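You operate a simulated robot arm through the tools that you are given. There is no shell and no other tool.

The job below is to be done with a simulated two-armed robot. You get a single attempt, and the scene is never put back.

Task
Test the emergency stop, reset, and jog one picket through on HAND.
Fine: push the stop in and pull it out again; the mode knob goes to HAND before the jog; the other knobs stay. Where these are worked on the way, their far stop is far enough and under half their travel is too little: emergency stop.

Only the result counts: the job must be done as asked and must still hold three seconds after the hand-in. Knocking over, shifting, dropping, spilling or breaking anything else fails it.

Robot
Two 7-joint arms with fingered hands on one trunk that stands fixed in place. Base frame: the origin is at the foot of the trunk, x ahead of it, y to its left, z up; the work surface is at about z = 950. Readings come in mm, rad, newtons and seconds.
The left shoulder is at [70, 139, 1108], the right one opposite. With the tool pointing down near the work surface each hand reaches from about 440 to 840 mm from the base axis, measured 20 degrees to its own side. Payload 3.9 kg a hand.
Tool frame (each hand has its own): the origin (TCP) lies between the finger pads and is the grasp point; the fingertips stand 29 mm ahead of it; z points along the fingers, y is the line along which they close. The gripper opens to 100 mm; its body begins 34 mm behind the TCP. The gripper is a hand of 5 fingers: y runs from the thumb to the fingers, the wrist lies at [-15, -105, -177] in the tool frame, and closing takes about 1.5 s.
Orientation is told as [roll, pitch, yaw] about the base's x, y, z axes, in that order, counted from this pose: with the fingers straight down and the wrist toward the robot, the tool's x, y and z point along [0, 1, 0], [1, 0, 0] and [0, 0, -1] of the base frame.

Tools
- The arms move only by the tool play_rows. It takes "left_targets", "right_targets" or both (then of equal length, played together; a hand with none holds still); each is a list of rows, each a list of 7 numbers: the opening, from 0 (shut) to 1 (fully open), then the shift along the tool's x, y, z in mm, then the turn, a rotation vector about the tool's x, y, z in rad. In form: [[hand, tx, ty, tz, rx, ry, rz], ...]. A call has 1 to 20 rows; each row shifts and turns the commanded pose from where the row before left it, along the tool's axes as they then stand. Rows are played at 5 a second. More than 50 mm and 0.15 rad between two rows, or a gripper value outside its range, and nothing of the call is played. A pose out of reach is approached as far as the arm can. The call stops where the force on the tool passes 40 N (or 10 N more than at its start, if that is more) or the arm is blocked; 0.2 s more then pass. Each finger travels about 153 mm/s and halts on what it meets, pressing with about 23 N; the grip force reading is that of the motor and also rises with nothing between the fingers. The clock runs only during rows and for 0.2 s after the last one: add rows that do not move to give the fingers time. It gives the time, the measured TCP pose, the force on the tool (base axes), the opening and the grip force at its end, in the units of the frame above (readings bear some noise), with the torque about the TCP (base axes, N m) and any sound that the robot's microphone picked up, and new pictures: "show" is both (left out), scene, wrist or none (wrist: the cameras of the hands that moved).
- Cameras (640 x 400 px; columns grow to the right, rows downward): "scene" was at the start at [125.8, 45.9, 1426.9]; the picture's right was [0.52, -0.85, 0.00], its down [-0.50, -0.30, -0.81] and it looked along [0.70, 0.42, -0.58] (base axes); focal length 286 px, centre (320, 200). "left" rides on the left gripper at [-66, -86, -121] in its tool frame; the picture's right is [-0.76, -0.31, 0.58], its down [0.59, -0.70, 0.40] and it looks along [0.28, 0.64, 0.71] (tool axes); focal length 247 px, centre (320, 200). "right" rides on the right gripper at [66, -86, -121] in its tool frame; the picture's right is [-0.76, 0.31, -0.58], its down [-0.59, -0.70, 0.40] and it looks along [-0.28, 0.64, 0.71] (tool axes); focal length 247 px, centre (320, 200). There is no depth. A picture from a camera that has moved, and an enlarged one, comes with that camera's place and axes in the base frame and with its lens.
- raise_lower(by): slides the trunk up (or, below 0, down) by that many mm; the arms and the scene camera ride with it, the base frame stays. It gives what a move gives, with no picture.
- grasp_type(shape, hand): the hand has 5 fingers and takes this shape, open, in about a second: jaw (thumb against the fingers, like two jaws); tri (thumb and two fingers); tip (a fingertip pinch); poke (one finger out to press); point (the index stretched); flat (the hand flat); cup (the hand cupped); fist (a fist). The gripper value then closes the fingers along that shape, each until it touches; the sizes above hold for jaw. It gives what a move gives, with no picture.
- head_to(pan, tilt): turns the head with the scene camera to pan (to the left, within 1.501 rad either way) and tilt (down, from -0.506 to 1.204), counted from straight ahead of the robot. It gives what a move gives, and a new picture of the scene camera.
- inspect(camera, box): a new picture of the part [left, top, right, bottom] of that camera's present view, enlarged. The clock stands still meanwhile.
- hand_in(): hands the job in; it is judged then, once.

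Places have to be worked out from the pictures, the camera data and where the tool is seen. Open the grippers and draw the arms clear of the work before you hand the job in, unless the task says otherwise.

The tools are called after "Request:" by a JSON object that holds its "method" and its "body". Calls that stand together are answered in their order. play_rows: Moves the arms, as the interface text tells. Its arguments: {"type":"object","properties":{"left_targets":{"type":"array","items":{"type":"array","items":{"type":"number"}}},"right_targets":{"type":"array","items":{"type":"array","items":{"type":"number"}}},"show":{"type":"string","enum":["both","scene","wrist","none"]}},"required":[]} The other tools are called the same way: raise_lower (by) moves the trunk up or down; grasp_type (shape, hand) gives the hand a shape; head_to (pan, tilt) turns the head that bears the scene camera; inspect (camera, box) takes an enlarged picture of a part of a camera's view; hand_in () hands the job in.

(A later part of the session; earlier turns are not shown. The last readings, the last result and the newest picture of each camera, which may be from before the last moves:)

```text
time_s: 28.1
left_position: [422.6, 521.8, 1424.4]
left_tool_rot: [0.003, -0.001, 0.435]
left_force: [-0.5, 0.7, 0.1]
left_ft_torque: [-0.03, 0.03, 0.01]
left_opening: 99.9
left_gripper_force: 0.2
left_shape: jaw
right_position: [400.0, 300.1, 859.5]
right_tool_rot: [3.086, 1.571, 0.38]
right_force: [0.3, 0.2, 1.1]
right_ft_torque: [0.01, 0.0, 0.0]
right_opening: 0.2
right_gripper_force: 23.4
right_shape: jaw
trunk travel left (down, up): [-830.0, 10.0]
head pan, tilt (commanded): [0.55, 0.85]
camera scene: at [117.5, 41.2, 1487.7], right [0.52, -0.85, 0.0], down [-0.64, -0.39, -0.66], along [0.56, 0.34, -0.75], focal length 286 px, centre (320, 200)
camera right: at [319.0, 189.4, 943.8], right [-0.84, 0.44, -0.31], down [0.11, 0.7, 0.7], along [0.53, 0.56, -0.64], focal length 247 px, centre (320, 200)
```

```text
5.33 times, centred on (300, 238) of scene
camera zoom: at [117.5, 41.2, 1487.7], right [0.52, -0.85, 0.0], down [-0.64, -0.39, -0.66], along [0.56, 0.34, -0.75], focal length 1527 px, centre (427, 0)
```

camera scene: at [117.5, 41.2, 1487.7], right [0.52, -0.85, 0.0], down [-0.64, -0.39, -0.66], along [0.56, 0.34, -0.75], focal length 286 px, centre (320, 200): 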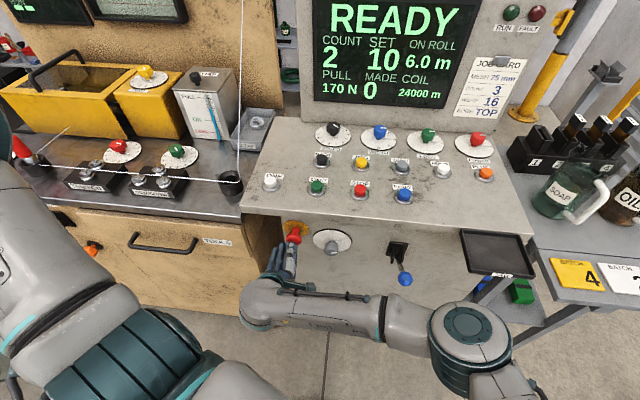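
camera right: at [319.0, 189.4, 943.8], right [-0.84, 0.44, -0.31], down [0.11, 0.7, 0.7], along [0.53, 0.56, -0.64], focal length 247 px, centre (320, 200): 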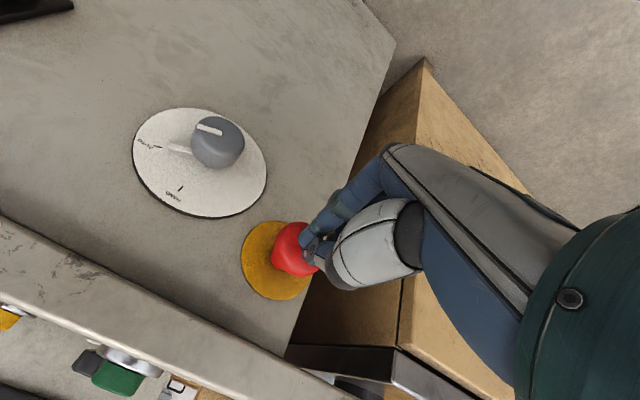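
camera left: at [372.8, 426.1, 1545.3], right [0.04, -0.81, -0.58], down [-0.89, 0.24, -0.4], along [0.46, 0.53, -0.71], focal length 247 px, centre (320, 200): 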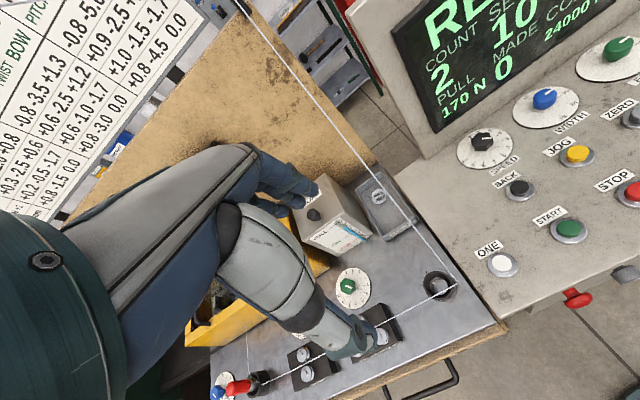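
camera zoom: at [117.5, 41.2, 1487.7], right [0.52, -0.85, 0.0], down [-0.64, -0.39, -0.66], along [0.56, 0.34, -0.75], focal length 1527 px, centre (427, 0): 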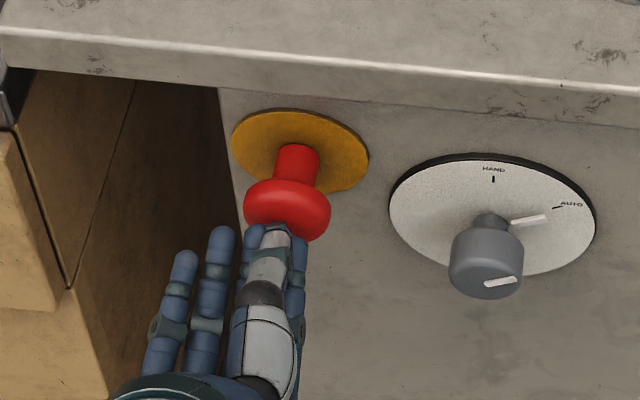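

The fingertips are right at the face of the mushroom. Now I'll push in slowly.

Request:
{"method": "play_rows", "body": {"right_targets": [[0, 0, 0, 3, 0, 0, 0], [0, 0, 0, 3, 0, 0, 0], [0, 0, 0, 3, 0, 0, 0], [0, 0, 0, 3, 0, 0, 0], [0, 0, 0, 3, 0, 0, 0], [0, 0, 0, 3, 0, 0, 0], [0, 0, 0, 2, 0, 0, 0], [0, 0, 0, 2, 0, 0, 0]], "show": "both"}}

Request:
{"method": "inspect", "body": {"camera": "scene", "box": [240, 200, 360, 275]}}

```text
time_s: 29.9
left_position: [418.7, 519.6, 1428.5]
left_tool_rot: [0.004, -0.006, 0.435]
left_force: [0.2, 0.5, 0.3]
left_ft_torque: [-0.02, 0.02, 0.01]
left_opening: 99.9
left_gripper_force: 0.1
left_shape: jaw
right_position: [411.5, 306.5, 856.4]
right_tool_rot: [-0.422, 1.561, -3.125]
right_force: [-24.6, -14.1, 5.1]
right_ft_torque: [0.05, -0.18, -0.09]
right_opening: 0.0
right_gripper_force: 22.9
right_shape: jaw
trunk travel left (down, up): [-830.0, 10.0]
head pan, tilt (commanded): [0.55, 0.85]
stopped in row 8 (right hand): the force on the tool passed its limit at 41 N (the readings are from after the stop); the commanded pose is now the measured one
camera scene: at [113.0, 38.2, 1488.4], right [0.52, -0.85, 0.0], down [-0.64, -0.39, -0.66], along [0.57, 0.35, -0.75], focal length 286 px, centre (320, 200)
camera right: at [331.5, 195.9, 941.9], right [-0.85, 0.44, -0.3], down [0.12, 0.7, 0.7], along [0.52, 0.56, -0.65], focal length 247 px, centre (320, 200)
```

scene: 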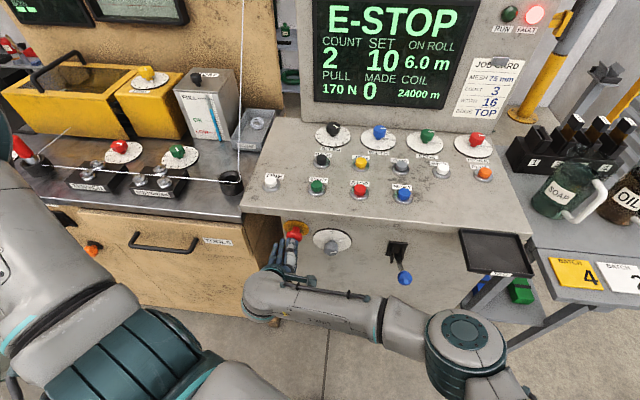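
right: 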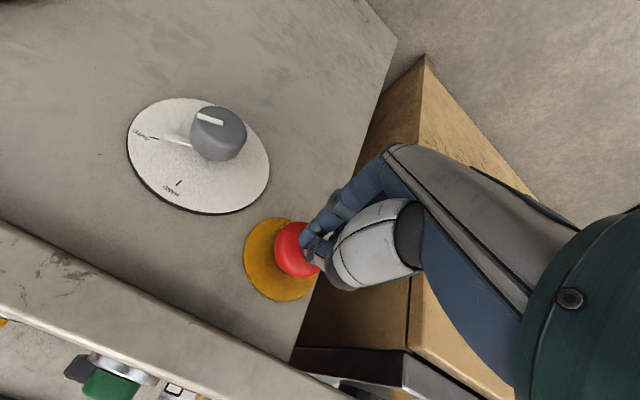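

```text
5.33 times, centred on (300, 238) of scene
camera zoom: at [113.0, 38.2, 1488.4], right [0.52, -0.85, 0.0], down [-0.64, -0.39, -0.66], along [0.57, 0.35, -0.75], focal length 1527 px, centre (427, 0)
```

zoom: 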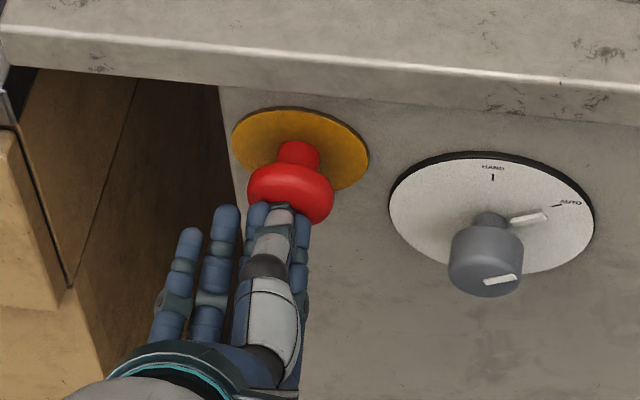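

The display now shows E-STOP and the FAULT lamp is lit: the stop went in about 12 mm to its hard stop. I'll back off, open the hand and prepare to grip the head.

Request:
{"method": "play_rows", "body": {"right_targets": [[0, 0, 0, -10, 0, 0, 0], [0, 0, 0, -15, 0, 0, 0], [0, 0, 0, -15, 0, 0, 0], [0.3, 0, 0, -10, 0, 0, 0], [0.68, 0, 0, 0, 0, 0, 0], [0.68, 0, 0, 0, 0, 0, 0], [0.68, 0, 0, 0, 0, 0, 0]], "show": "both"}}

Request:
{"method": "inspect", "body": {"camera": "scene", "box": [240, 200, 360, 275]}}

Request:
{"method": "inspect", "body": {"camera": "right", "box": [190, 100, 430, 310]}}

```text
time_s: 31.6
left_position: [422.0, 522.6, 1424.3]
left_tool_rot: [0.005, -0.001, 0.434]
left_force: [-0.1, -0.1, 0.0]
left_ft_torque: [-0.04, 0.02, -0.01]
left_opening: 99.9
left_gripper_force: 0.0
left_shape: jaw
right_position: [371.2, 288.0, 855.0]
right_tool_rot: [-0.006, 1.564, -2.71]
right_force: [0.5, -0.1, 0.4]
right_ft_torque: [0.01, -0.01, -0.01]
right_opening: 68.2
right_gripper_force: 0.0
right_shape: jaw
trunk travel left (down, up): [-830.0, 10.0]
head pan, tilt (commanded): [0.55, 0.85]
camera scene: at [117.3, 41.0, 1487.7], right [0.52, -0.85, 0.0], down [-0.64, -0.39, -0.66], along [0.56, 0.34, -0.75], focal length 286 px, centre (320, 200)
camera right: at [291.2, 177.4, 939.6], right [-0.84, 0.44, -0.3], down [0.12, 0.7, 0.7], along [0.52, 0.56, -0.65], focal length 247 px, centre (320, 200)
```

scene: 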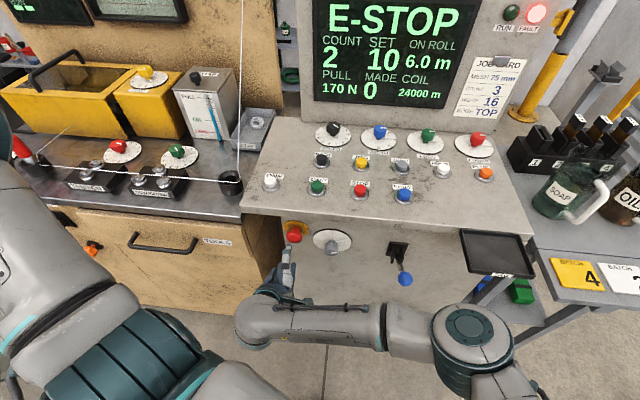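
right: 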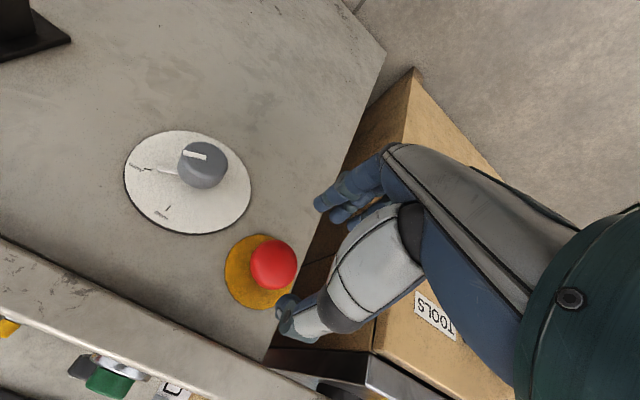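

```text
5.33 times, centred on (300, 238) of scene
camera zoom: at [117.3, 41.0, 1487.7], right [0.52, -0.85, 0.0], down [-0.64, -0.39, -0.66], along [0.56, 0.34, -0.75], focal length 1527 px, centre (427, 0)
```

zoom: 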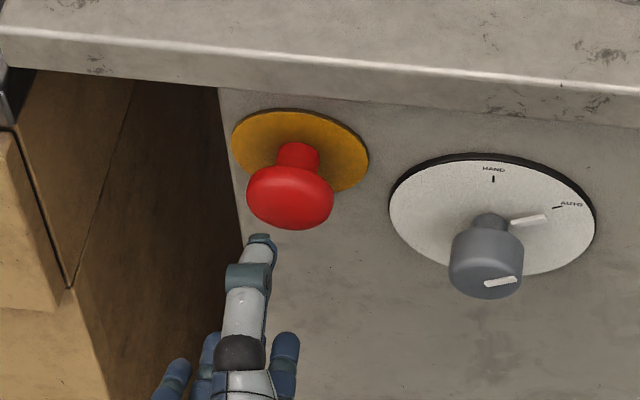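

```text
1.90 times, centred on (310, 205) of right
camera zoom: at [291.2, 177.4, 939.6], right [-0.84, 0.44, -0.3], down [0.12, 0.7, 0.7], along [0.52, 0.56, -0.65], focal length 470 px, centre (339, 190)
```

zoom: 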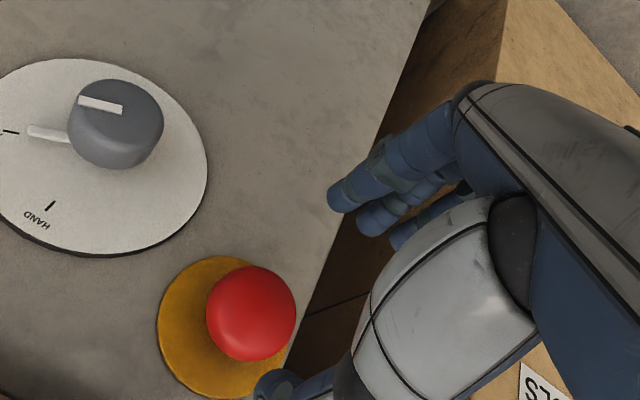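

The head stays latched in, and the thumb and fingers straddle its height. I'll move forward around it, stopping short of the panel.

Request:
{"method": "play_rows", "body": {"right_targets": [[0.68, 0, 0, 14, 0, 0, 0], [0.68, 0, 0, 14, 0, 0, 0], [0.68, 0, 0, 14, 0, 0, 0], [0.68, 0, 0, 12, 0, 0, 0], [0.68, 0, 0, 8, 0, 0, 0], [0.68, 0, 0, 6, 0, 0, 0]], "show": "wrist"}}

Request:
{"method": "inspect", "body": {"camera": "scene", "box": [240, 200, 360, 275]}}

Request:
{"method": "inspect", "body": {"camera": "right", "box": [190, 100, 430, 310]}}

```text
time_s: 33.0
left_position: [421.9, 522.3, 1424.3]
left_tool_rot: [0.002, -0.002, 0.434]
left_force: [-0.4, 0.1, -0.6]
left_ft_torque: [0.0, 0.01, -0.03]
left_opening: 99.9
left_gripper_force: 0.1
left_shape: jaw
right_position: [439.0, 312.0, 855.8]
right_tool_rot: [0.902, 1.566, -1.811]
right_force: [0.3, -0.1, 0.5]
right_ft_torque: [0.0, 0.0, 0.01]
right_opening: 67.7
right_gripper_force: 0.0
right_shape: jaw
trunk travel left (down, up): [-830.0, 10.0]
head pan, tilt (commanded): [0.55, 0.85]
camera right: at [357.3, 201.7, 941.5], right [-0.84, 0.45, -0.31], down [0.12, 0.7, 0.7], along [0.53, 0.55, -0.65], focal length 247 px, centre (320, 200)
```

right: 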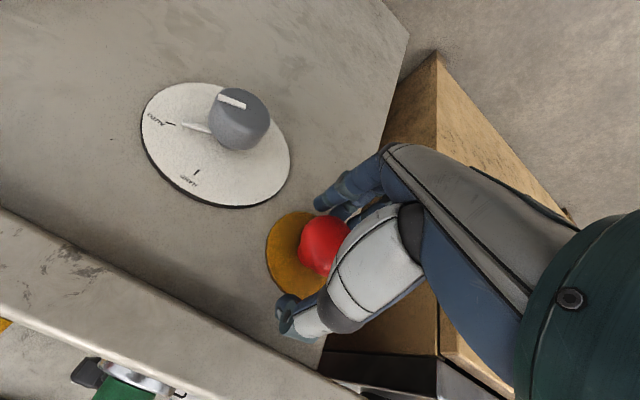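

```text
5.33 times, centred on (300, 238) of scene
camera zoom: at [117.6, 41.2, 1487.7], right [0.52, -0.85, 0.0], down [-0.64, -0.39, -0.66], along [0.56, 0.34, -0.75], focal length 1527 px, centre (427, 0)
```

zoom: 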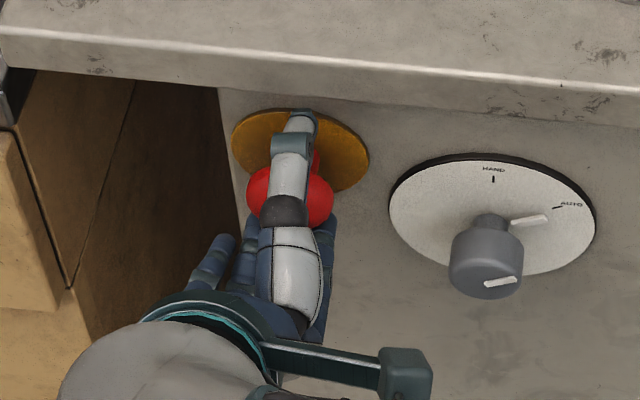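

```text
1.90 times, centred on (310, 205) of right
camera zoom: at [357.3, 201.7, 941.5], right [-0.84, 0.45, -0.31], down [0.12, 0.7, 0.7], along [0.53, 0.55, -0.65], focal length 470 px, centre (339, 190)
```

zoom: 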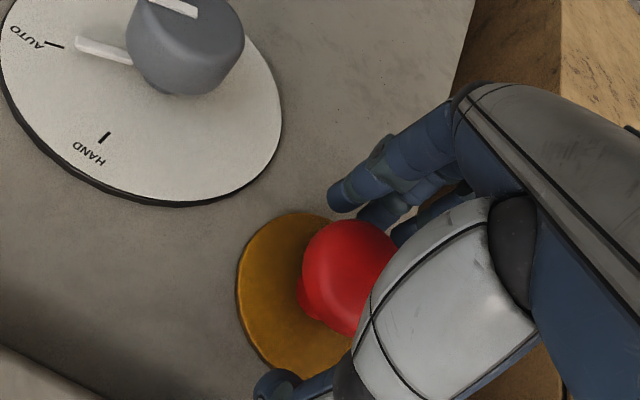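

The thumb passes over the head and the fingers are underneath, with no contact force. I'll close the grip on the head.

Request:
{"method": "play_rows", "body": {"right_targets": [[0.4, 0, 0, 0, 0, 0, 0], [0.2, 0, 0, 0, 0, 0, 0], [0, 0, 0, 0, 0, 0, 0], [0, 0, 0, 0, 0, 0, 0], [0, 0, 0, 0, 0, 0, 0], [0, 0, 0, 0, 0, 0, 0], [0, 0, 0, 0, 0, 0, 0], [0, 0, 0, 0, 0, 0, 0]], "show": "wrist"}}

Request:
{"method": "inspect", "body": {"camera": "scene", "box": [240, 200, 360, 275]}}

Request:
{"method": "inspect", "body": {"camera": "right", "box": [190, 100, 430, 310]}}

```text
time_s: 34.8
left_position: [421.5, 523.3, 1424.3]
left_tool_rot: [0.004, -0.004, 0.436]
left_force: [0.0, -0.1, -0.1]
left_ft_torque: [0.03, -0.01, 0.0]
left_opening: 100.0
left_gripper_force: 0.1
left_shape: jaw
right_position: [438.3, 310.7, 853.3]
right_tool_rot: [0.475, 1.56, -2.237]
right_force: [2.1, 1.1, 1.1]
right_ft_torque: [-0.08, 0.02, -0.02]
right_opening: 31.3
right_gripper_force: 22.6
right_shape: jaw
trunk travel left (down, up): [-830.0, 10.0]
head pan, tilt (commanded): [0.55, 0.85]
camera right: at [356.2, 200.7, 938.7], right [-0.84, 0.45, -0.31], down [0.12, 0.71, 0.7], along [0.53, 0.55, -0.65], focal length 247 px, centre (320, 200)
```

right: 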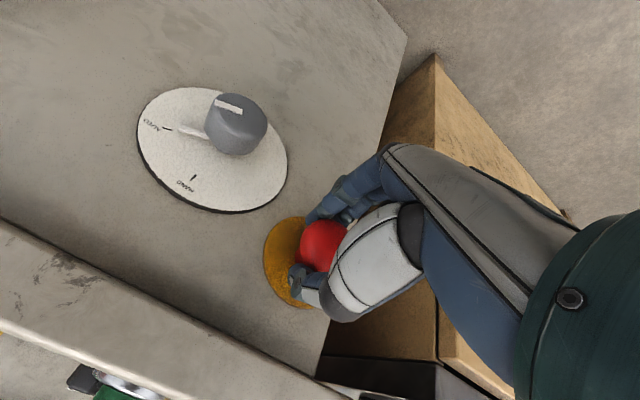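

```text
5.33 times, centred on (300, 238) of scene
camera zoom: at [117.8, 41.2, 1487.7], right [0.52, -0.85, 0.0], down [-0.64, -0.39, -0.66], along [0.56, 0.34, -0.75], focal length 1527 px, centre (427, 0)
```

zoom: 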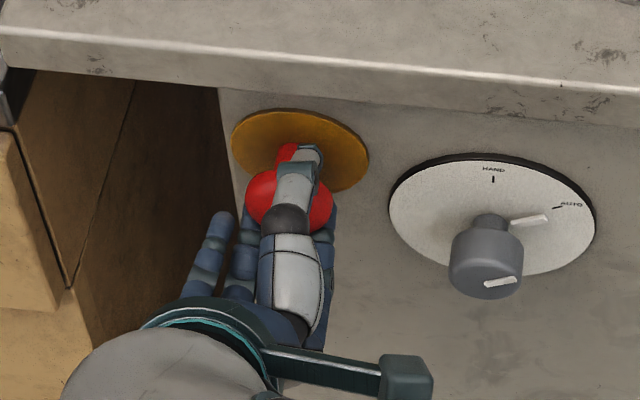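

```text
1.90 times, centred on (310, 205) of right
camera zoom: at [356.2, 200.7, 938.7], right [-0.84, 0.45, -0.31], down [0.12, 0.71, 0.7], along [0.53, 0.55, -0.65], focal length 470 px, centre (339, 190)
```

zoom: 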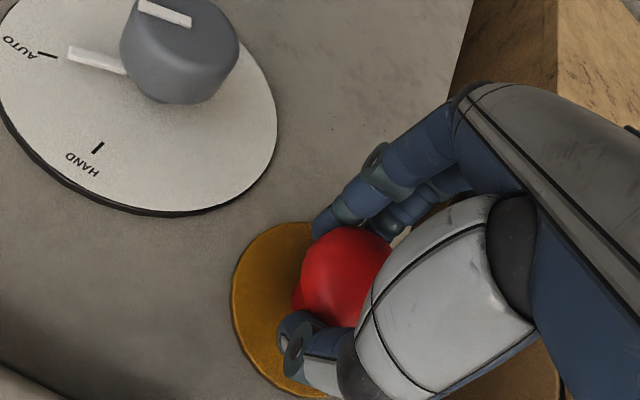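

The grip closed to 31 mm, with the thumb tip hooked behind the head. Now I'll pull straight out.

Request:
{"method": "play_rows", "body": {"right_targets": [[0, 0, 0, -3, 0, 0, 0], [0, 0, 0, -3, 0, 0, 0], [0, 0, 0, -3, 0, 0, 0], [0, 0, 0, -3, 0, 0, 0], [0, 0, 0, -3, 0, 0, 0]], "show": "both"}}

Request:
{"method": "inspect", "body": {"camera": "scene", "box": [240, 200, 360, 275]}}

```text
time_s: 36.0
left_position: [429.7, 522.6, 1421.8]
left_tool_rot: [0.005, 0.004, 0.433]
left_force: [-0.8, 0.8, 0.3]
left_ft_torque: [-0.02, -0.01, -0.01]
left_opening: 99.7
left_gripper_force: 0.1
left_shape: jaw
right_position: [431.4, 308.1, 852.0]
right_tool_rot: [0.296, 1.566, -2.419]
right_force: [36.2, 4.6, 1.6]
right_ft_torque: [-0.14, -0.28, -0.24]
right_opening: 29.7
right_gripper_force: 22.7
right_shape: jaw
trunk travel left (down, up): [-830.0, 10.0]
head pan, tilt (commanded): [0.55, 0.85]
camera scene: at [124.8, 42.1, 1487.1], right [0.52, -0.85, 0.0], down [-0.64, -0.39, -0.66], along [0.56, 0.34, -0.75], focal length 286 px, centre (320, 200)
camera right: at [347.7, 198.4, 937.8], right [-0.84, 0.45, -0.3], down [0.12, 0.7, 0.7], along [0.53, 0.55, -0.65], focal length 247 px, centre (320, 200)
```

scene: 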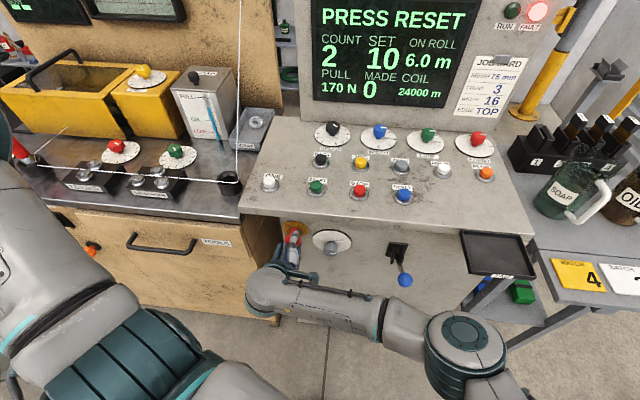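
right: 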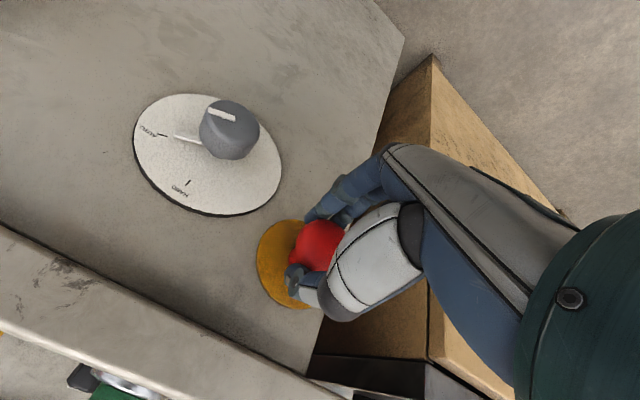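

```text
5.33 times, centred on (300, 238) of scene
camera zoom: at [124.8, 42.1, 1487.1], right [0.52, -0.85, 0.0], down [-0.64, -0.39, -0.66], along [0.56, 0.34, -0.75], focal length 1527 px, centre (427, 0)
```

zoom: 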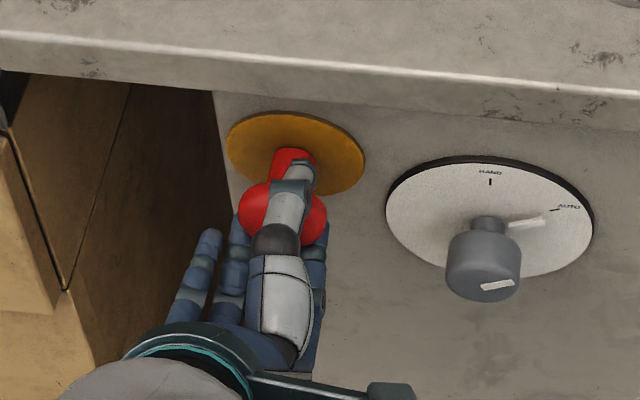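

The display now says PRESS RESET, and the head looks fully back out against its stop. I'll ease the tension slightly, open the hand and back away.

Request:
{"method": "play_rows", "body": {"right_targets": [[0, 0, 0, 2, 0, 0, 0], [0, 0, 0, 2, 0, 0, 0], [0.3, 0, 0, 0, 0, 0, 0], [0.7, 0, 0, 0, 0, 0, 0], [0.75, 0, 0, 0, 0, 0, 0], [0.75, 0, 0, 0, 0, 0, 0], [0.75, 0, 0, 0, 0, 0, 0]], "show": "wrist"}}

Request:
{"method": "inspect", "body": {"camera": "scene", "box": [240, 200, 360, 275]}}

```text
time_s: 37.5
left_position: [422.1, 523.2, 1423.7]
left_tool_rot: [0.004, 0.0, 0.433]
left_force: [-0.1, -0.8, 0.7]
left_ft_torque: [-0.03, -0.04, 0.0]
left_opening: 99.9
left_gripper_force: 0.1
left_shape: jaw
right_position: [424.8, 309.5, 852.4]
right_tool_rot: [0.285, 1.562, -2.423]
right_force: [-0.4, 0.3, -0.7]
right_ft_torque: [0.0, 0.03, 0.0]
right_opening: 74.7
right_gripper_force: 0.0
right_shape: jaw
trunk travel left (down, up): [-830.0, 10.0]
head pan, tilt (commanded): [0.55, 0.85]
camera right: at [343.8, 199.3, 938.6], right [-0.84, 0.44, -0.3], down [0.12, 0.71, 0.7], along [0.52, 0.55, -0.65], focal length 247 px, centre (320, 200)
```

right: 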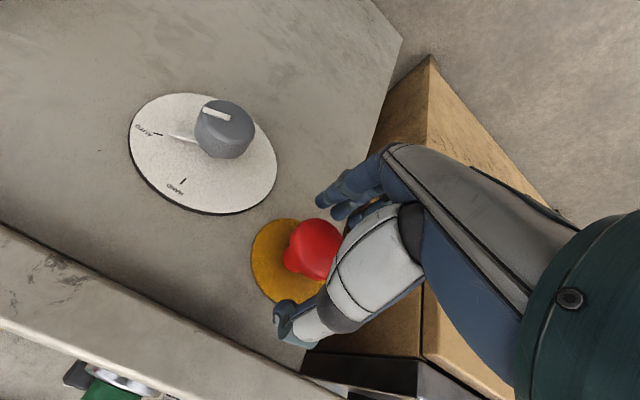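

```text
5.33 times, centred on (300, 238) of scene
camera zoom: at [117.5, 41.2, 1487.7], right [0.52, -0.85, 0.0], down [-0.64, -0.39, -0.66], along [0.56, 0.34, -0.75], focal length 1527 px, centre (427, 0)
```

zoom: 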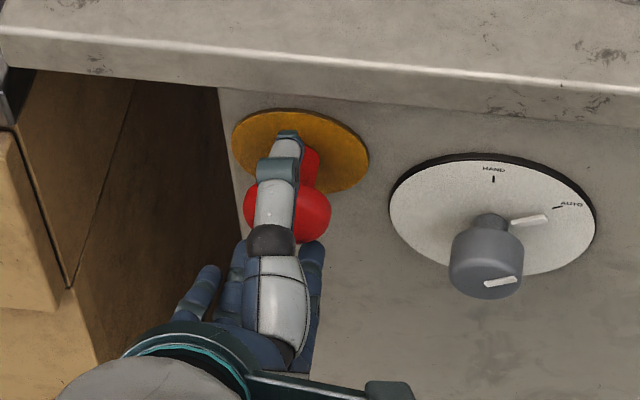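

The e-stop is fully out, and the head matches its original position. I'll withdraw the right hand from it and shape the left hand to "poke" so it can press RESET.

Request:
{"method": "play_rows", "body": {"right_targets": [[0.75, 0, 0, -15, 0, 0, 0], [0.75, 0, 0, -20, 0, 0, 0], [0.75, 0, 0, -20, 0, 0, 0], [0.75, 0, 0, -15, 0, 0, 0]], "show": "none"}}

Request:
{"method": "grasp_type", "body": {"shape": "poke", "hand": "left"}}

Request:
{"method": "inspect", "body": {"camera": "left", "box": [0, 0, 640, 400]}}

Request:
{"method": "inspect", "body": {"camera": "scene", "box": [0, 0, 640, 400]}}

```text
time_s: 38.5
left_position: [421.4, 523.0, 1424.9]
left_tool_rot: [0.004, -0.002, 0.434]
left_force: [0.3, 0.1, -0.4]
left_ft_torque: [0.0, 0.0, 0.04]
left_opening: 100.0
left_gripper_force: 0.1
left_shape: jaw
right_position: [360.3, 282.3, 854.7]
right_tool_rot: [-0.037, 1.565, -2.745]
right_force: [0.1, 0.5, 0.7]
right_ft_torque: [0.0, 0.01, 0.03]
right_opening: 74.7
right_gripper_force: 0.1
right_shape: jaw
trunk travel left (down, up): [-830.0, 10.0]
head pan, tilt (commanded): [0.55, 0.85]
```

```text
time_s: 39.5
left_position: [421.6, 523.0, 1424.3]
left_tool_rot: [0.004, -0.002, 0.433]
left_force: [0.0, -0.3, -1.0]
left_ft_torque: [-0.01, -0.03, -0.01]
left_opening: 0.0
left_gripper_force: 0.1
left_shape: poke
right_position: [360.0, 282.4, 854.2]
right_tool_rot: [-0.006, 1.563, -2.713]
right_force: [-0.1, 0.1, -0.9]
right_ft_torque: [-0.01, 0.02, -0.02]
right_opening: 74.8
right_gripper_force: 0.0
right_shape: jaw
trunk travel left (down, up): [-830.0, 10.0]
head pan, tilt (commanded): [0.55, 0.85]
```

```text
1.00 times, centred on (320, 200) of left (not enlarged: the box is as wide or as high as the picture)
camera zoom: at [372.2, 426.8, 1544.9], right [0.04, -0.81, -0.58], down [-0.89, 0.24, -0.4], along [0.46, 0.53, -0.71], focal length 247 px, centre (320, 200)
```

zoom: 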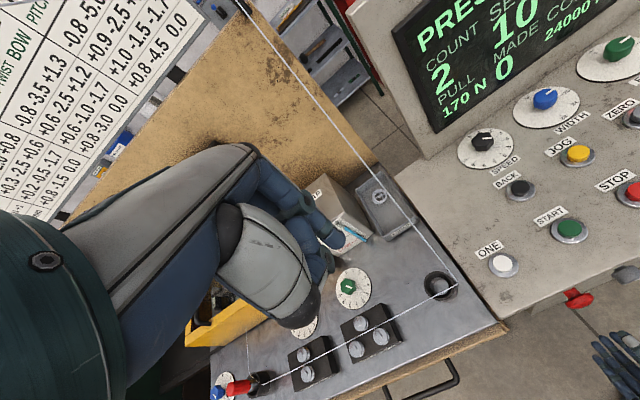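

```text
1.00 times, centred on (320, 200) of scene (not enlarged: the box is as wide or as high as the picture)
camera zoom: at [117.5, 41.2, 1487.7], right [0.52, -0.85, 0.0], down [-0.64, -0.39, -0.66], along [0.56, 0.34, -0.75], focal length 286 px, centre (320, 200)
```

zoom: 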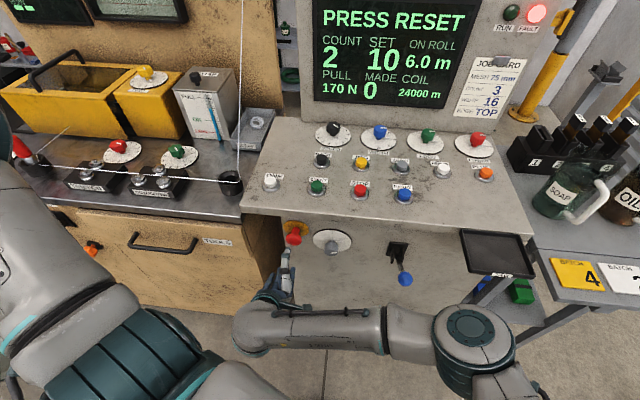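

The poke shape has the index finger out. I'll zoom in to find where its tip is.

Request:
{"method": "inspect", "body": {"camera": "left", "box": [230, 150, 390, 340]}}

```text
2.11 times, centred on (310, 245) of left
camera zoom: at [372.2, 426.8, 1544.9], right [0.04, -0.81, -0.58], down [-0.89, 0.24, -0.4], along [0.46, 0.53, -0.71], focal length 520 px, centre (341, 105)
```

zoom: 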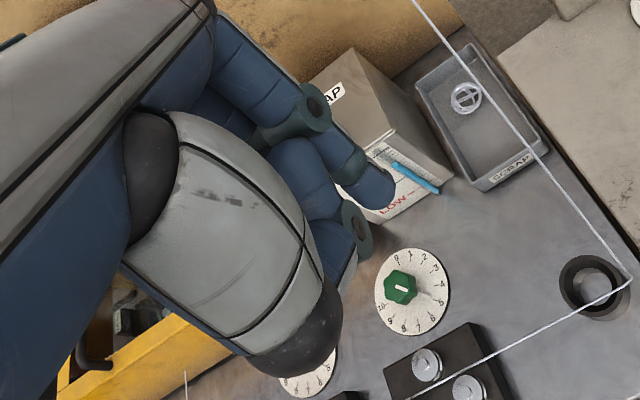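

The index tip sits roughly at tool [-7, 7, 30]. I'll carry the left hand over toward RESET at a safe height.

Request:
{"method": "play_rows", "body": {"left_targets": [[0, -38, 0, 23, 0, 0, 0], [0, -38, 0, 23, 0, 0, 0], [0, -38, 0, 23, 0, 0, 0], [0, -38, 0, 23, 0, 0, 0], [0, -38, 0, 23, 0, 0, 0], [0, -38, 0, 23, 0, 0, 0], [0, -38, 0, 23, 0, 0, 0], [0, -38, 0, 23, 0, 0, 0], [0, -38, 0, 23, 0, 0, 0], [0, -38, 0, 23, 0, 0, 0], [0, -38, 0, 23, 0, 0, 0], [0, -40, 0, 23, 0, 0, 0]], "show": "both"}}

```text
time_s: 42.0
left_position: [615.8, 104.8, 1145.8]
left_tool_rot: [0.005, -0.002, 0.435]
left_force: [-0.6, -0.5, -0.5]
left_ft_torque: [-0.01, -0.01, 0.01]
left_opening: 0.0
left_gripper_force: 0.1
left_shape: poke
right_position: [362.0, 280.9, 854.9]
right_tool_rot: [-0.336, 1.564, -3.04]
right_force: [-0.7, 0.5, 0.5]
right_ft_torque: [-0.02, 0.04, 0.03]
right_opening: 74.7
right_gripper_force: 0.1
right_shape: jaw
trunk travel left (down, up): [-830.0, 10.0]
head pan, tilt (commanded): [0.55, 0.85]
camera scene: at [118.8, 38.4, 1487.7], right [0.52, -0.85, 0.0], down [-0.64, -0.39, -0.66], along [0.56, 0.35, -0.75], focal length 286 px, centre (320, 200)
camera left: at [566.0, 8.6, 1266.0], right [0.04, -0.81, -0.58], down [-0.89, 0.24, -0.4], along [0.46, 0.53, -0.71], focal length 247 px, centre (320, 200)
```

scene: 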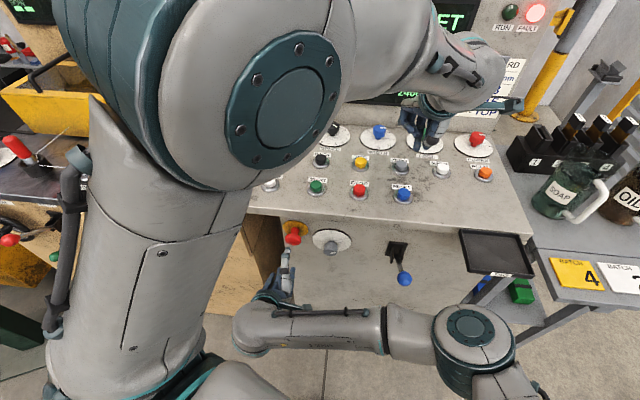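
left: 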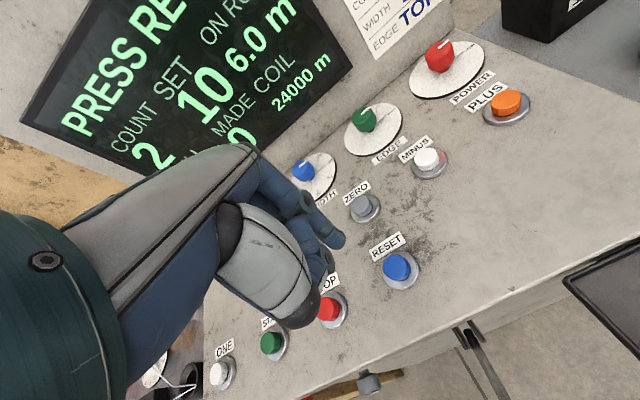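

The left hand is over the console and the view is good. I'll zoom to fix the RESET button and the fingertip precisely.

Request:
{"method": "inspect", "body": {"camera": "scene", "box": [340, 100, 500, 225]}}

Request:
{"method": "inspect", "body": {"camera": "left", "box": [260, 170, 460, 320]}}

```text
3.20 times, centred on (420, 162) of scene
camera zoom: at [118.8, 38.4, 1487.7], right [0.52, -0.85, 0.0], down [-0.64, -0.39, -0.66], along [0.56, 0.35, -0.75], focal length 916 px, centre (0, 320)
```

zoom: 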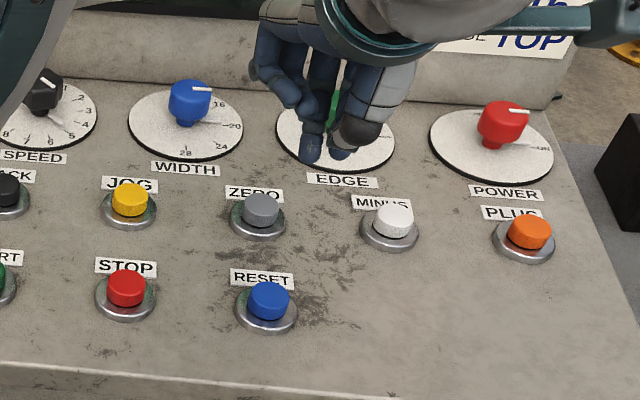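

```text
2.67 times, centred on (360, 245) of left
camera zoom: at [566.0, 8.6, 1266.0], right [0.04, -0.81, -0.58], down [-0.89, 0.24, -0.4], along [0.46, 0.53, -0.71], focal length 659 px, centre (213, 80)
```

zoom: 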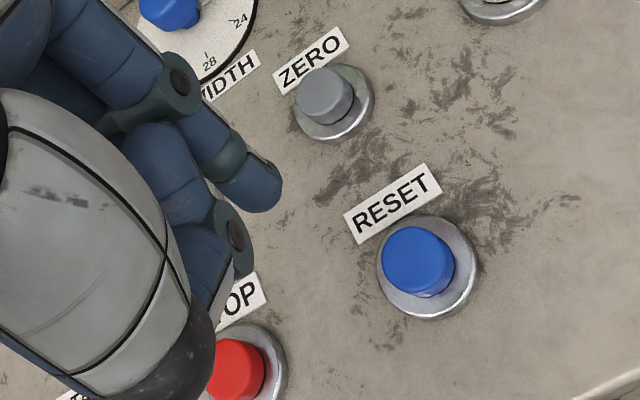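

The fingertip is at about [632,115,1101] and RESET's top is at about [638,113,965]. I'll shift slightly and descend most of the way, then recheck.

Request:
{"method": "play_rows", "body": {"left_targets": [[0, -4.6, 5, 20, 0, 0, 0], [0, 0, 0, 25, 0, 0, 0], [0, 0, 0, 25, 0, 0, 0], [0, 0, 0, 20, 0, 0, 0], [0, 0, 0, 15, 0, 0, 0]], "show": "none"}}

Request:
{"method": "inspect", "body": {"camera": "scene", "box": [340, 100, 500, 225]}}

Request:
{"method": "inspect", "body": {"camera": "left", "box": [260, 170, 460, 320]}}

```text
time_s: 43.2
left_position: [630.0, 117.1, 1059.2]
left_tool_rot: [-0.069, 0.01, 0.47]
left_force: [-0.2, -0.1, 0.0]
left_ft_torque: [-0.01, 0.0, 0.0]
left_opening: 0.1
left_gripper_force: 0.0
left_shape: poke
right_position: [360.5, 281.9, 855.4]
right_tool_rot: [-0.029, 1.565, -2.733]
right_force: [0.2, -0.2, 0.1]
right_ft_torque: [-0.01, -0.01, -0.02]
right_opening: 74.8
right_gripper_force: 0.1
right_shape: jaw
trunk travel left (down, up): [-830.0, 10.0]
head pan, tilt (commanded): [0.55, 0.85]
```

```text
3.20 times, centred on (420, 162) of scene
camera zoom: at [118.0, 41.2, 1487.6], right [0.52, -0.85, 0.0], down [-0.64, -0.39, -0.66], along [0.56, 0.34, -0.75], focal length 916 px, centre (0, 320)
```

zoom: 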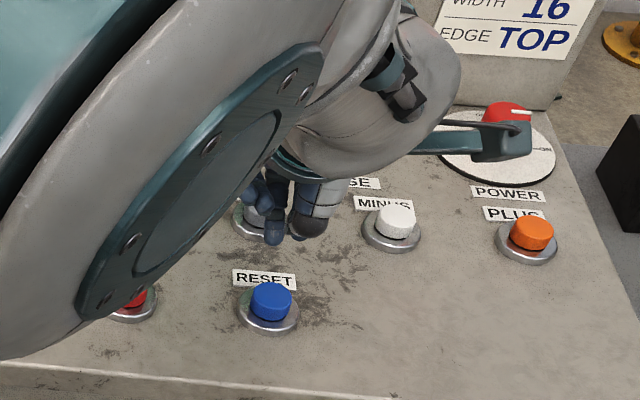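

```text
2.67 times, centred on (360, 245) of left
camera zoom: at [580.0, 27.9, 1184.8], right [0.08, -0.85, -0.52], down [-0.88, 0.18, -0.43], along [0.46, 0.49, -0.74], focal length 659 px, centre (213, 80)
```

zoom: 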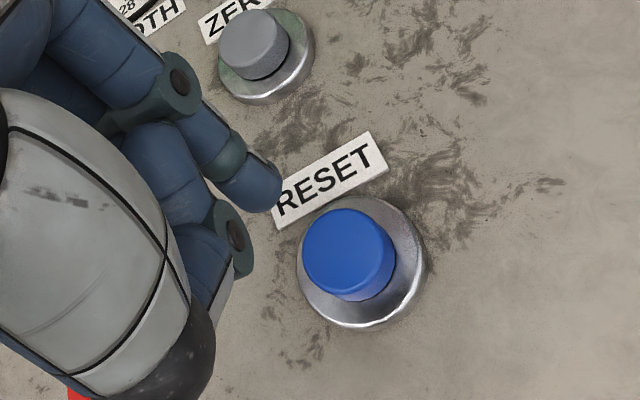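

The left hand pose reads tilted slightly and hasn't fully reached its target. I'll hold still a moment to see whether it settles and to view the situation.

Request:
{"method": "play_rows", "body": {"left_targets": [[0, 0, 0, 0, 0, 0, 0], [0, 0, 0, 0, 0, 0, 0], [0, 0, 0, 0, 0, 0, 0]], "show": "both"}}

```text
time_s: 44.0
left_position: [627.3, 119.5, 1055.4]
left_tool_rot: [-0.068, 0.015, 0.476]
left_force: [-0.2, -0.1, -0.3]
left_ft_torque: [-0.01, 0.0, 0.02]
left_opening: 0.3
left_gripper_force: 0.2
left_shape: poke
right_position: [361.0, 281.8, 854.4]
right_tool_rot: [-0.004, 1.564, -2.708]
right_force: [1.1, 0.5, 0.1]
right_ft_torque: [0.03, -0.02, 0.01]
right_opening: 74.5
right_gripper_force: 0.0
right_shape: jaw
trunk travel left (down, up): [-830.0, 10.0]
head pan, tilt (commanded): [0.55, 0.85]
camera scene: at [117.3, 41.1, 1487.7], right [0.52, -0.85, 0.0], down [-0.64, -0.39, -0.66], along [0.56, 0.34, -0.75], focal length 286 px, centre (320, 200)
camera left: at [580.2, 30.4, 1181.2], right [0.08, -0.85, -0.52], down [-0.89, 0.17, -0.42], along [0.45, 0.5, -0.74], focal length 247 px, centre (320, 200)
```

scene: 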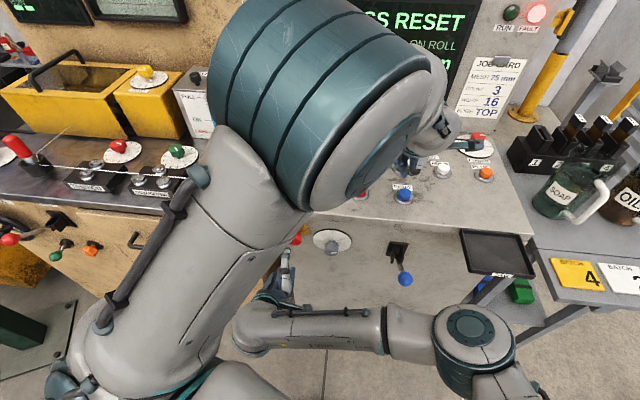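
left: 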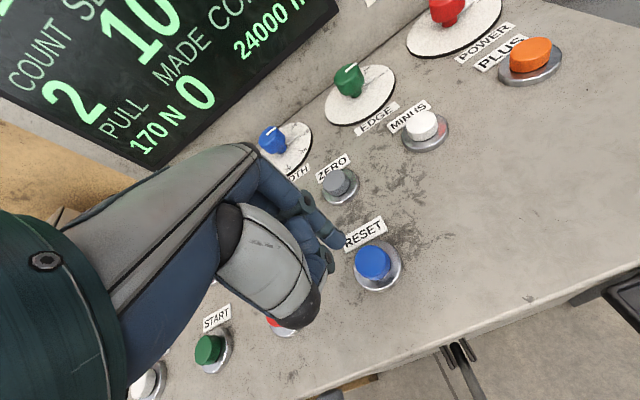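

It's settling around [627,119,1055] with a slight tilt, and the elbow-up posture is harmless. From the wrist view RESET is at about [638,112.5,966] and the fingertip at about [644,126,1010], so I'll correct sideways and go down part way.

Request:
{"method": "play_rows", "body": {"left_targets": [[0, -3, -5, 5, 0, 0, 0], [0, -3, -5.5, 5, 0, 0, 0], [0, 0, 0, 5, 0, 0, 0], [0, 0, 0, 5, 0, 0, 0], [0, 0, 0, 0, 0, 0, 0]], "show": "wrist"}}

Request:
{"method": "inspect", "body": {"camera": "left", "box": [260, 170, 460, 320]}}

Request:
{"method": "inspect", "body": {"camera": "scene", "box": [340, 100, 500, 225]}}

```text
time_s: 45.2
left_position: [622.5, 110.4, 1035.1]
left_tool_rot: [-0.064, 0.022, 0.478]
left_force: [-0.7, -0.7, -0.1]
left_ft_torque: [0.03, 0.0, 0.01]
left_opening: 0.0
left_gripper_force: 0.2
left_shape: poke
right_position: [360.8, 283.0, 854.6]
right_tool_rot: [-0.001, 1.563, -2.702]
right_force: [-0.1, -0.3, 0.1]
right_ft_torque: [-0.03, -0.02, -0.01]
right_opening: 74.5
right_gripper_force: 0.0
right_shape: jaw
trunk travel left (down, up): [-830.0, 10.0]
head pan, tilt (commanded): [0.55, 0.85]
camera left: at [574.9, 20.9, 1161.5], right [0.08, -0.85, -0.52], down [-0.89, 0.17, -0.42], along [0.45, 0.5, -0.74], focal length 247 px, centre (320, 200)
```

left: 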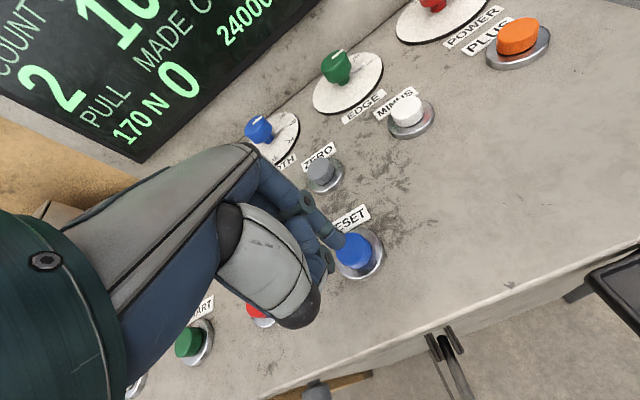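

```text
2.67 times, centred on (360, 245) of left
camera zoom: at [574.9, 20.9, 1161.5], right [0.08, -0.85, -0.52], down [-0.89, 0.17, -0.42], along [0.45, 0.5, -0.74], focal length 659 px, centre (213, 80)
```

zoom: 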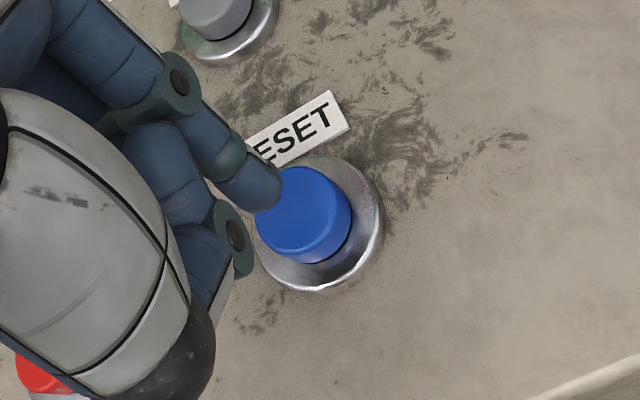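

```text
3.20 times, centred on (420, 162) of scene
camera zoom: at [117.4, 41.2, 1487.7], right [0.52, -0.85, 0.0], down [-0.64, -0.39, -0.66], along [0.56, 0.34, -0.75], focal length 916 px, centre (0, 320)
```

zoom: 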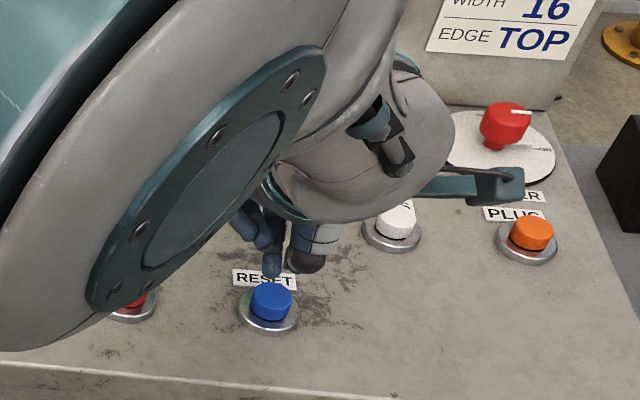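

The fingertip is directly above RESET. I'll press down gently in small steps.

Request:
{"method": "play_rows", "body": {"left_targets": [[0, -1, -1, 5, 0, 0, 0], [0, 0, 0, 5, 0, 0, 0], [0, 0, 0, 5, 0, 0, 0], [0, 0, 0, 3, 0, 0, 0], [0, 0, 0, 3, 0, 0, 0], [0, 0, 0, 3, 0, 0, 0], [0, 0, 0, 3, 0, 0, 0], [0, 0, 0, 2, 0, 0, 0]], "show": "wrist"}}

Request:
{"method": "inspect", "body": {"camera": "scene", "box": [340, 0, 600, 220]}}

```text
time_s: 47.0
left_position: [619.8, 108.0, 1005.5]
left_tool_rot: [-0.065, 0.024, 0.482]
left_force: [0.0, -0.1, -0.8]
left_ft_torque: [0.04, -0.04, 0.0]
left_opening: 0.0
left_gripper_force: 0.1
left_shape: poke
right_position: [361.4, 282.4, 855.5]
right_tool_rot: [-0.011, 1.563, -2.718]
right_force: [-1.3, -0.3, -0.1]
right_ft_torque: [-0.01, -0.01, 0.02]
right_opening: 74.7
right_gripper_force: 0.1
right_shape: jaw
trunk travel left (down, up): [-830.0, 10.0]
head pan, tilt (commanded): [0.55, 0.85]
camera left: at [574.1, 19.1, 1133.1], right [0.09, -0.85, -0.52], down [-0.89, 0.17, -0.42], along [0.44, 0.5, -0.74], focal length 247 px, centre (320, 200)
```

left: 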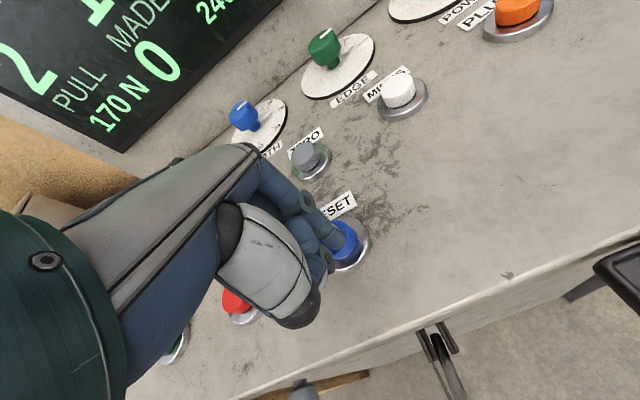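

```text
1.82 times, centred on (470, 110) of scene
camera zoom: at [117.5, 41.1, 1487.7], right [0.52, -0.85, 0.0], down [-0.64, -0.39, -0.66], along [0.56, 0.34, -0.75], focal length 521 px, centre (47, 364)
```

zoom: 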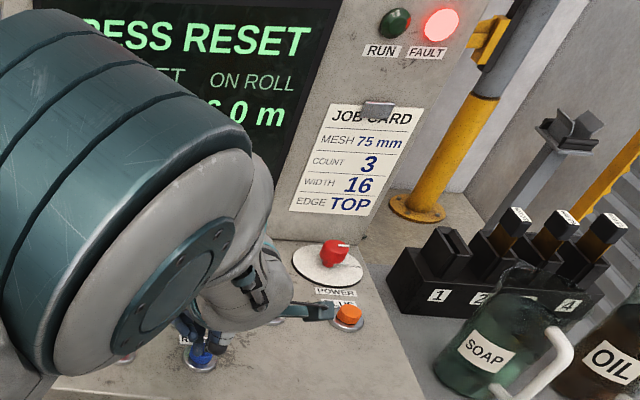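

There's no contact force yet, but the tip is essentially at the button's top. I'll keep going in 2 mm steps.

Request:
{"method": "play_rows", "body": {"left_targets": [[0, 0, 0, 2, 0, 0, 0], [0, 0, 0, 2, 0, 0, 0], [0, 0, 0, 2, 0, 0, 0], [0, 0, 0, 2, 0, 0, 0], [0, 0, 0, 2, 0, 0, 0]], "show": "wrist"}}

Request:
{"method": "inspect", "body": {"camera": "left", "box": [260, 170, 460, 320]}}

Request:
{"method": "inspect", "body": {"camera": "scene", "box": [340, 0, 600, 220]}}

```text
time_s: 48.2
left_position: [620.5, 107.5, 995.2]
left_tool_rot: [-0.063, 0.02, 0.483]
left_force: [-1.6, -0.9, 3.9]
left_ft_torque: [0.02, 0.04, 0.05]
left_opening: 0.1
left_gripper_force: 0.0
left_shape: poke
right_position: [360.4, 283.0, 855.3]
right_tool_rot: [0.018, 1.566, -2.688]
right_force: [-0.2, -0.7, 0.2]
right_ft_torque: [0.01, 0.0, -0.01]
right_opening: 75.1
right_gripper_force: 0.1
right_shape: jaw
trunk travel left (down, up): [-830.0, 10.0]
head pan, tilt (commanded): [0.55, 0.85]
heard: click
camera left: at [574.0, 18.0, 1122.3], right [0.09, -0.85, -0.52], down [-0.89, 0.17, -0.42], along [0.44, 0.5, -0.74], focal length 247 px, centre (320, 200)
```

left: 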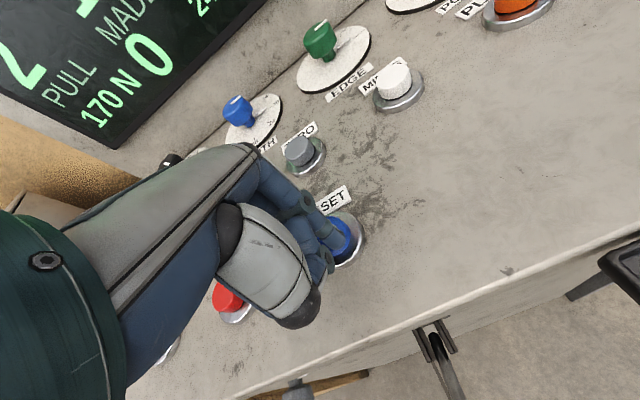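

```text
2.67 times, centred on (360, 245) of left
camera zoom: at [574.0, 18.0, 1122.3], right [0.09, -0.85, -0.52], down [-0.89, 0.17, -0.42], along [0.44, 0.5, -0.74], focal length 659 px, centre (213, 80)
```

zoom: 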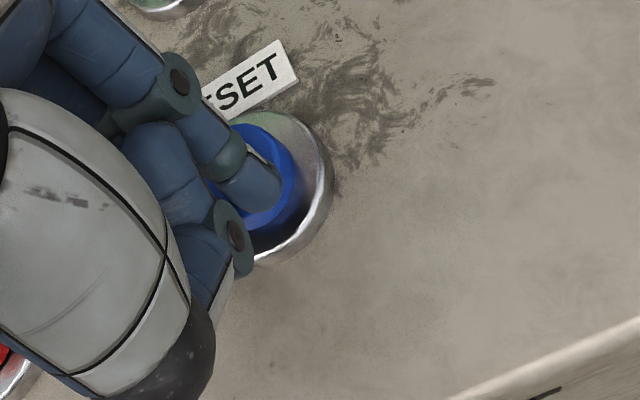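

```text
1.82 times, centred on (470, 110) of scene
camera zoom: at [116.6, 40.9, 1487.8], right [0.52, -0.85, 0.0], down [-0.64, -0.39, -0.66], along [0.56, 0.34, -0.75], focal length 521 px, centre (47, 364)
```

zoom: 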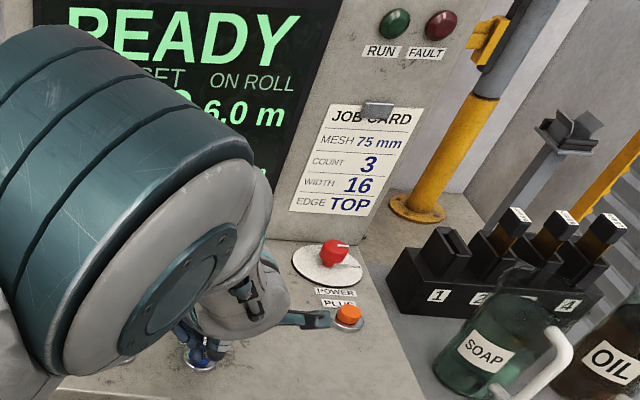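

RESET clicked: the display is back to READY and the fault lamp is off. I'll lift the left hand straight up and clear.

Request:
{"method": "play_rows", "body": {"left_targets": [[0, 0, 0, -8, 0, 0, 0], [0, 0, 0, -20, 0, 0, 0], [0, 0, 0, -25, 0, 0, 0], [0, 0, 0, -30, 0, 0, 0], [0, 0, 0, -30, 0, 0, 0], [0, 0, 0, -30, 0, 0, 0]], "show": "both"}}

```text
time_s: 49.6
left_position: [614.9, 99.0, 1128.7]
left_tool_rot: [-0.014, 0.009, 0.448]
left_force: [0.1, 0.8, 0.1]
left_ft_torque: [-0.02, -0.04, 0.01]
left_opening: 0.1
left_gripper_force: 0.0
left_shape: poke
right_position: [360.8, 281.7, 854.0]
right_tool_rot: [0.003, 1.565, -2.703]
right_force: [-0.4, -0.2, -0.7]
right_ft_torque: [-0.02, -0.03, 0.0]
right_opening: 74.8
right_gripper_force: 0.1
right_shape: jaw
trunk travel left (down, up): [-830.0, 10.0]
head pan, tilt (commanded): [0.55, 0.85]
camera scene: at [116.6, 40.8, 1487.8], right [0.52, -0.85, 0.0], down [-0.64, -0.39, -0.66], along [0.56, 0.34, -0.75], focal length 286 px, centre (320, 200)
camera left: at [567.4, 5.2, 1250.5], right [0.05, -0.82, -0.56], down [-0.89, 0.22, -0.4], along [0.45, 0.52, -0.72], focal length 247 px, centre (320, 200)
```

scene: 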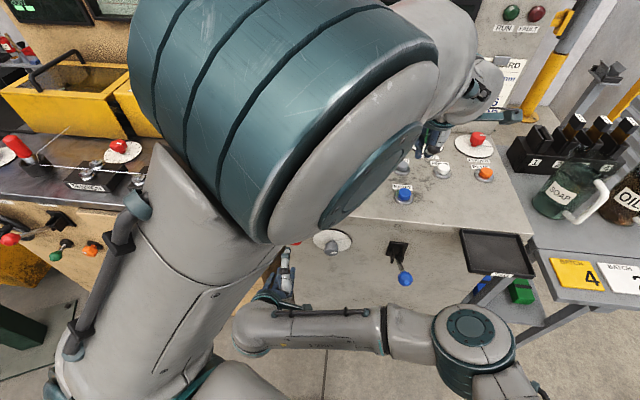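
left: 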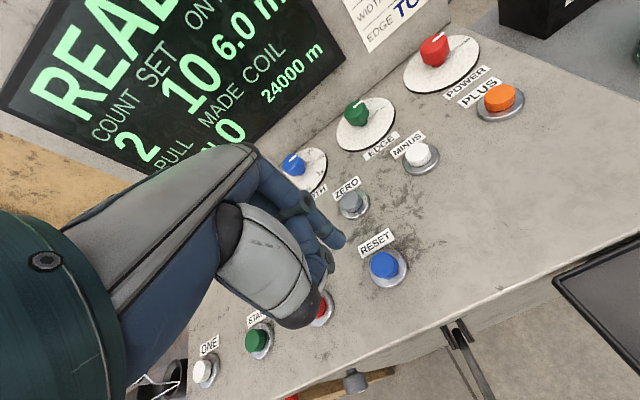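

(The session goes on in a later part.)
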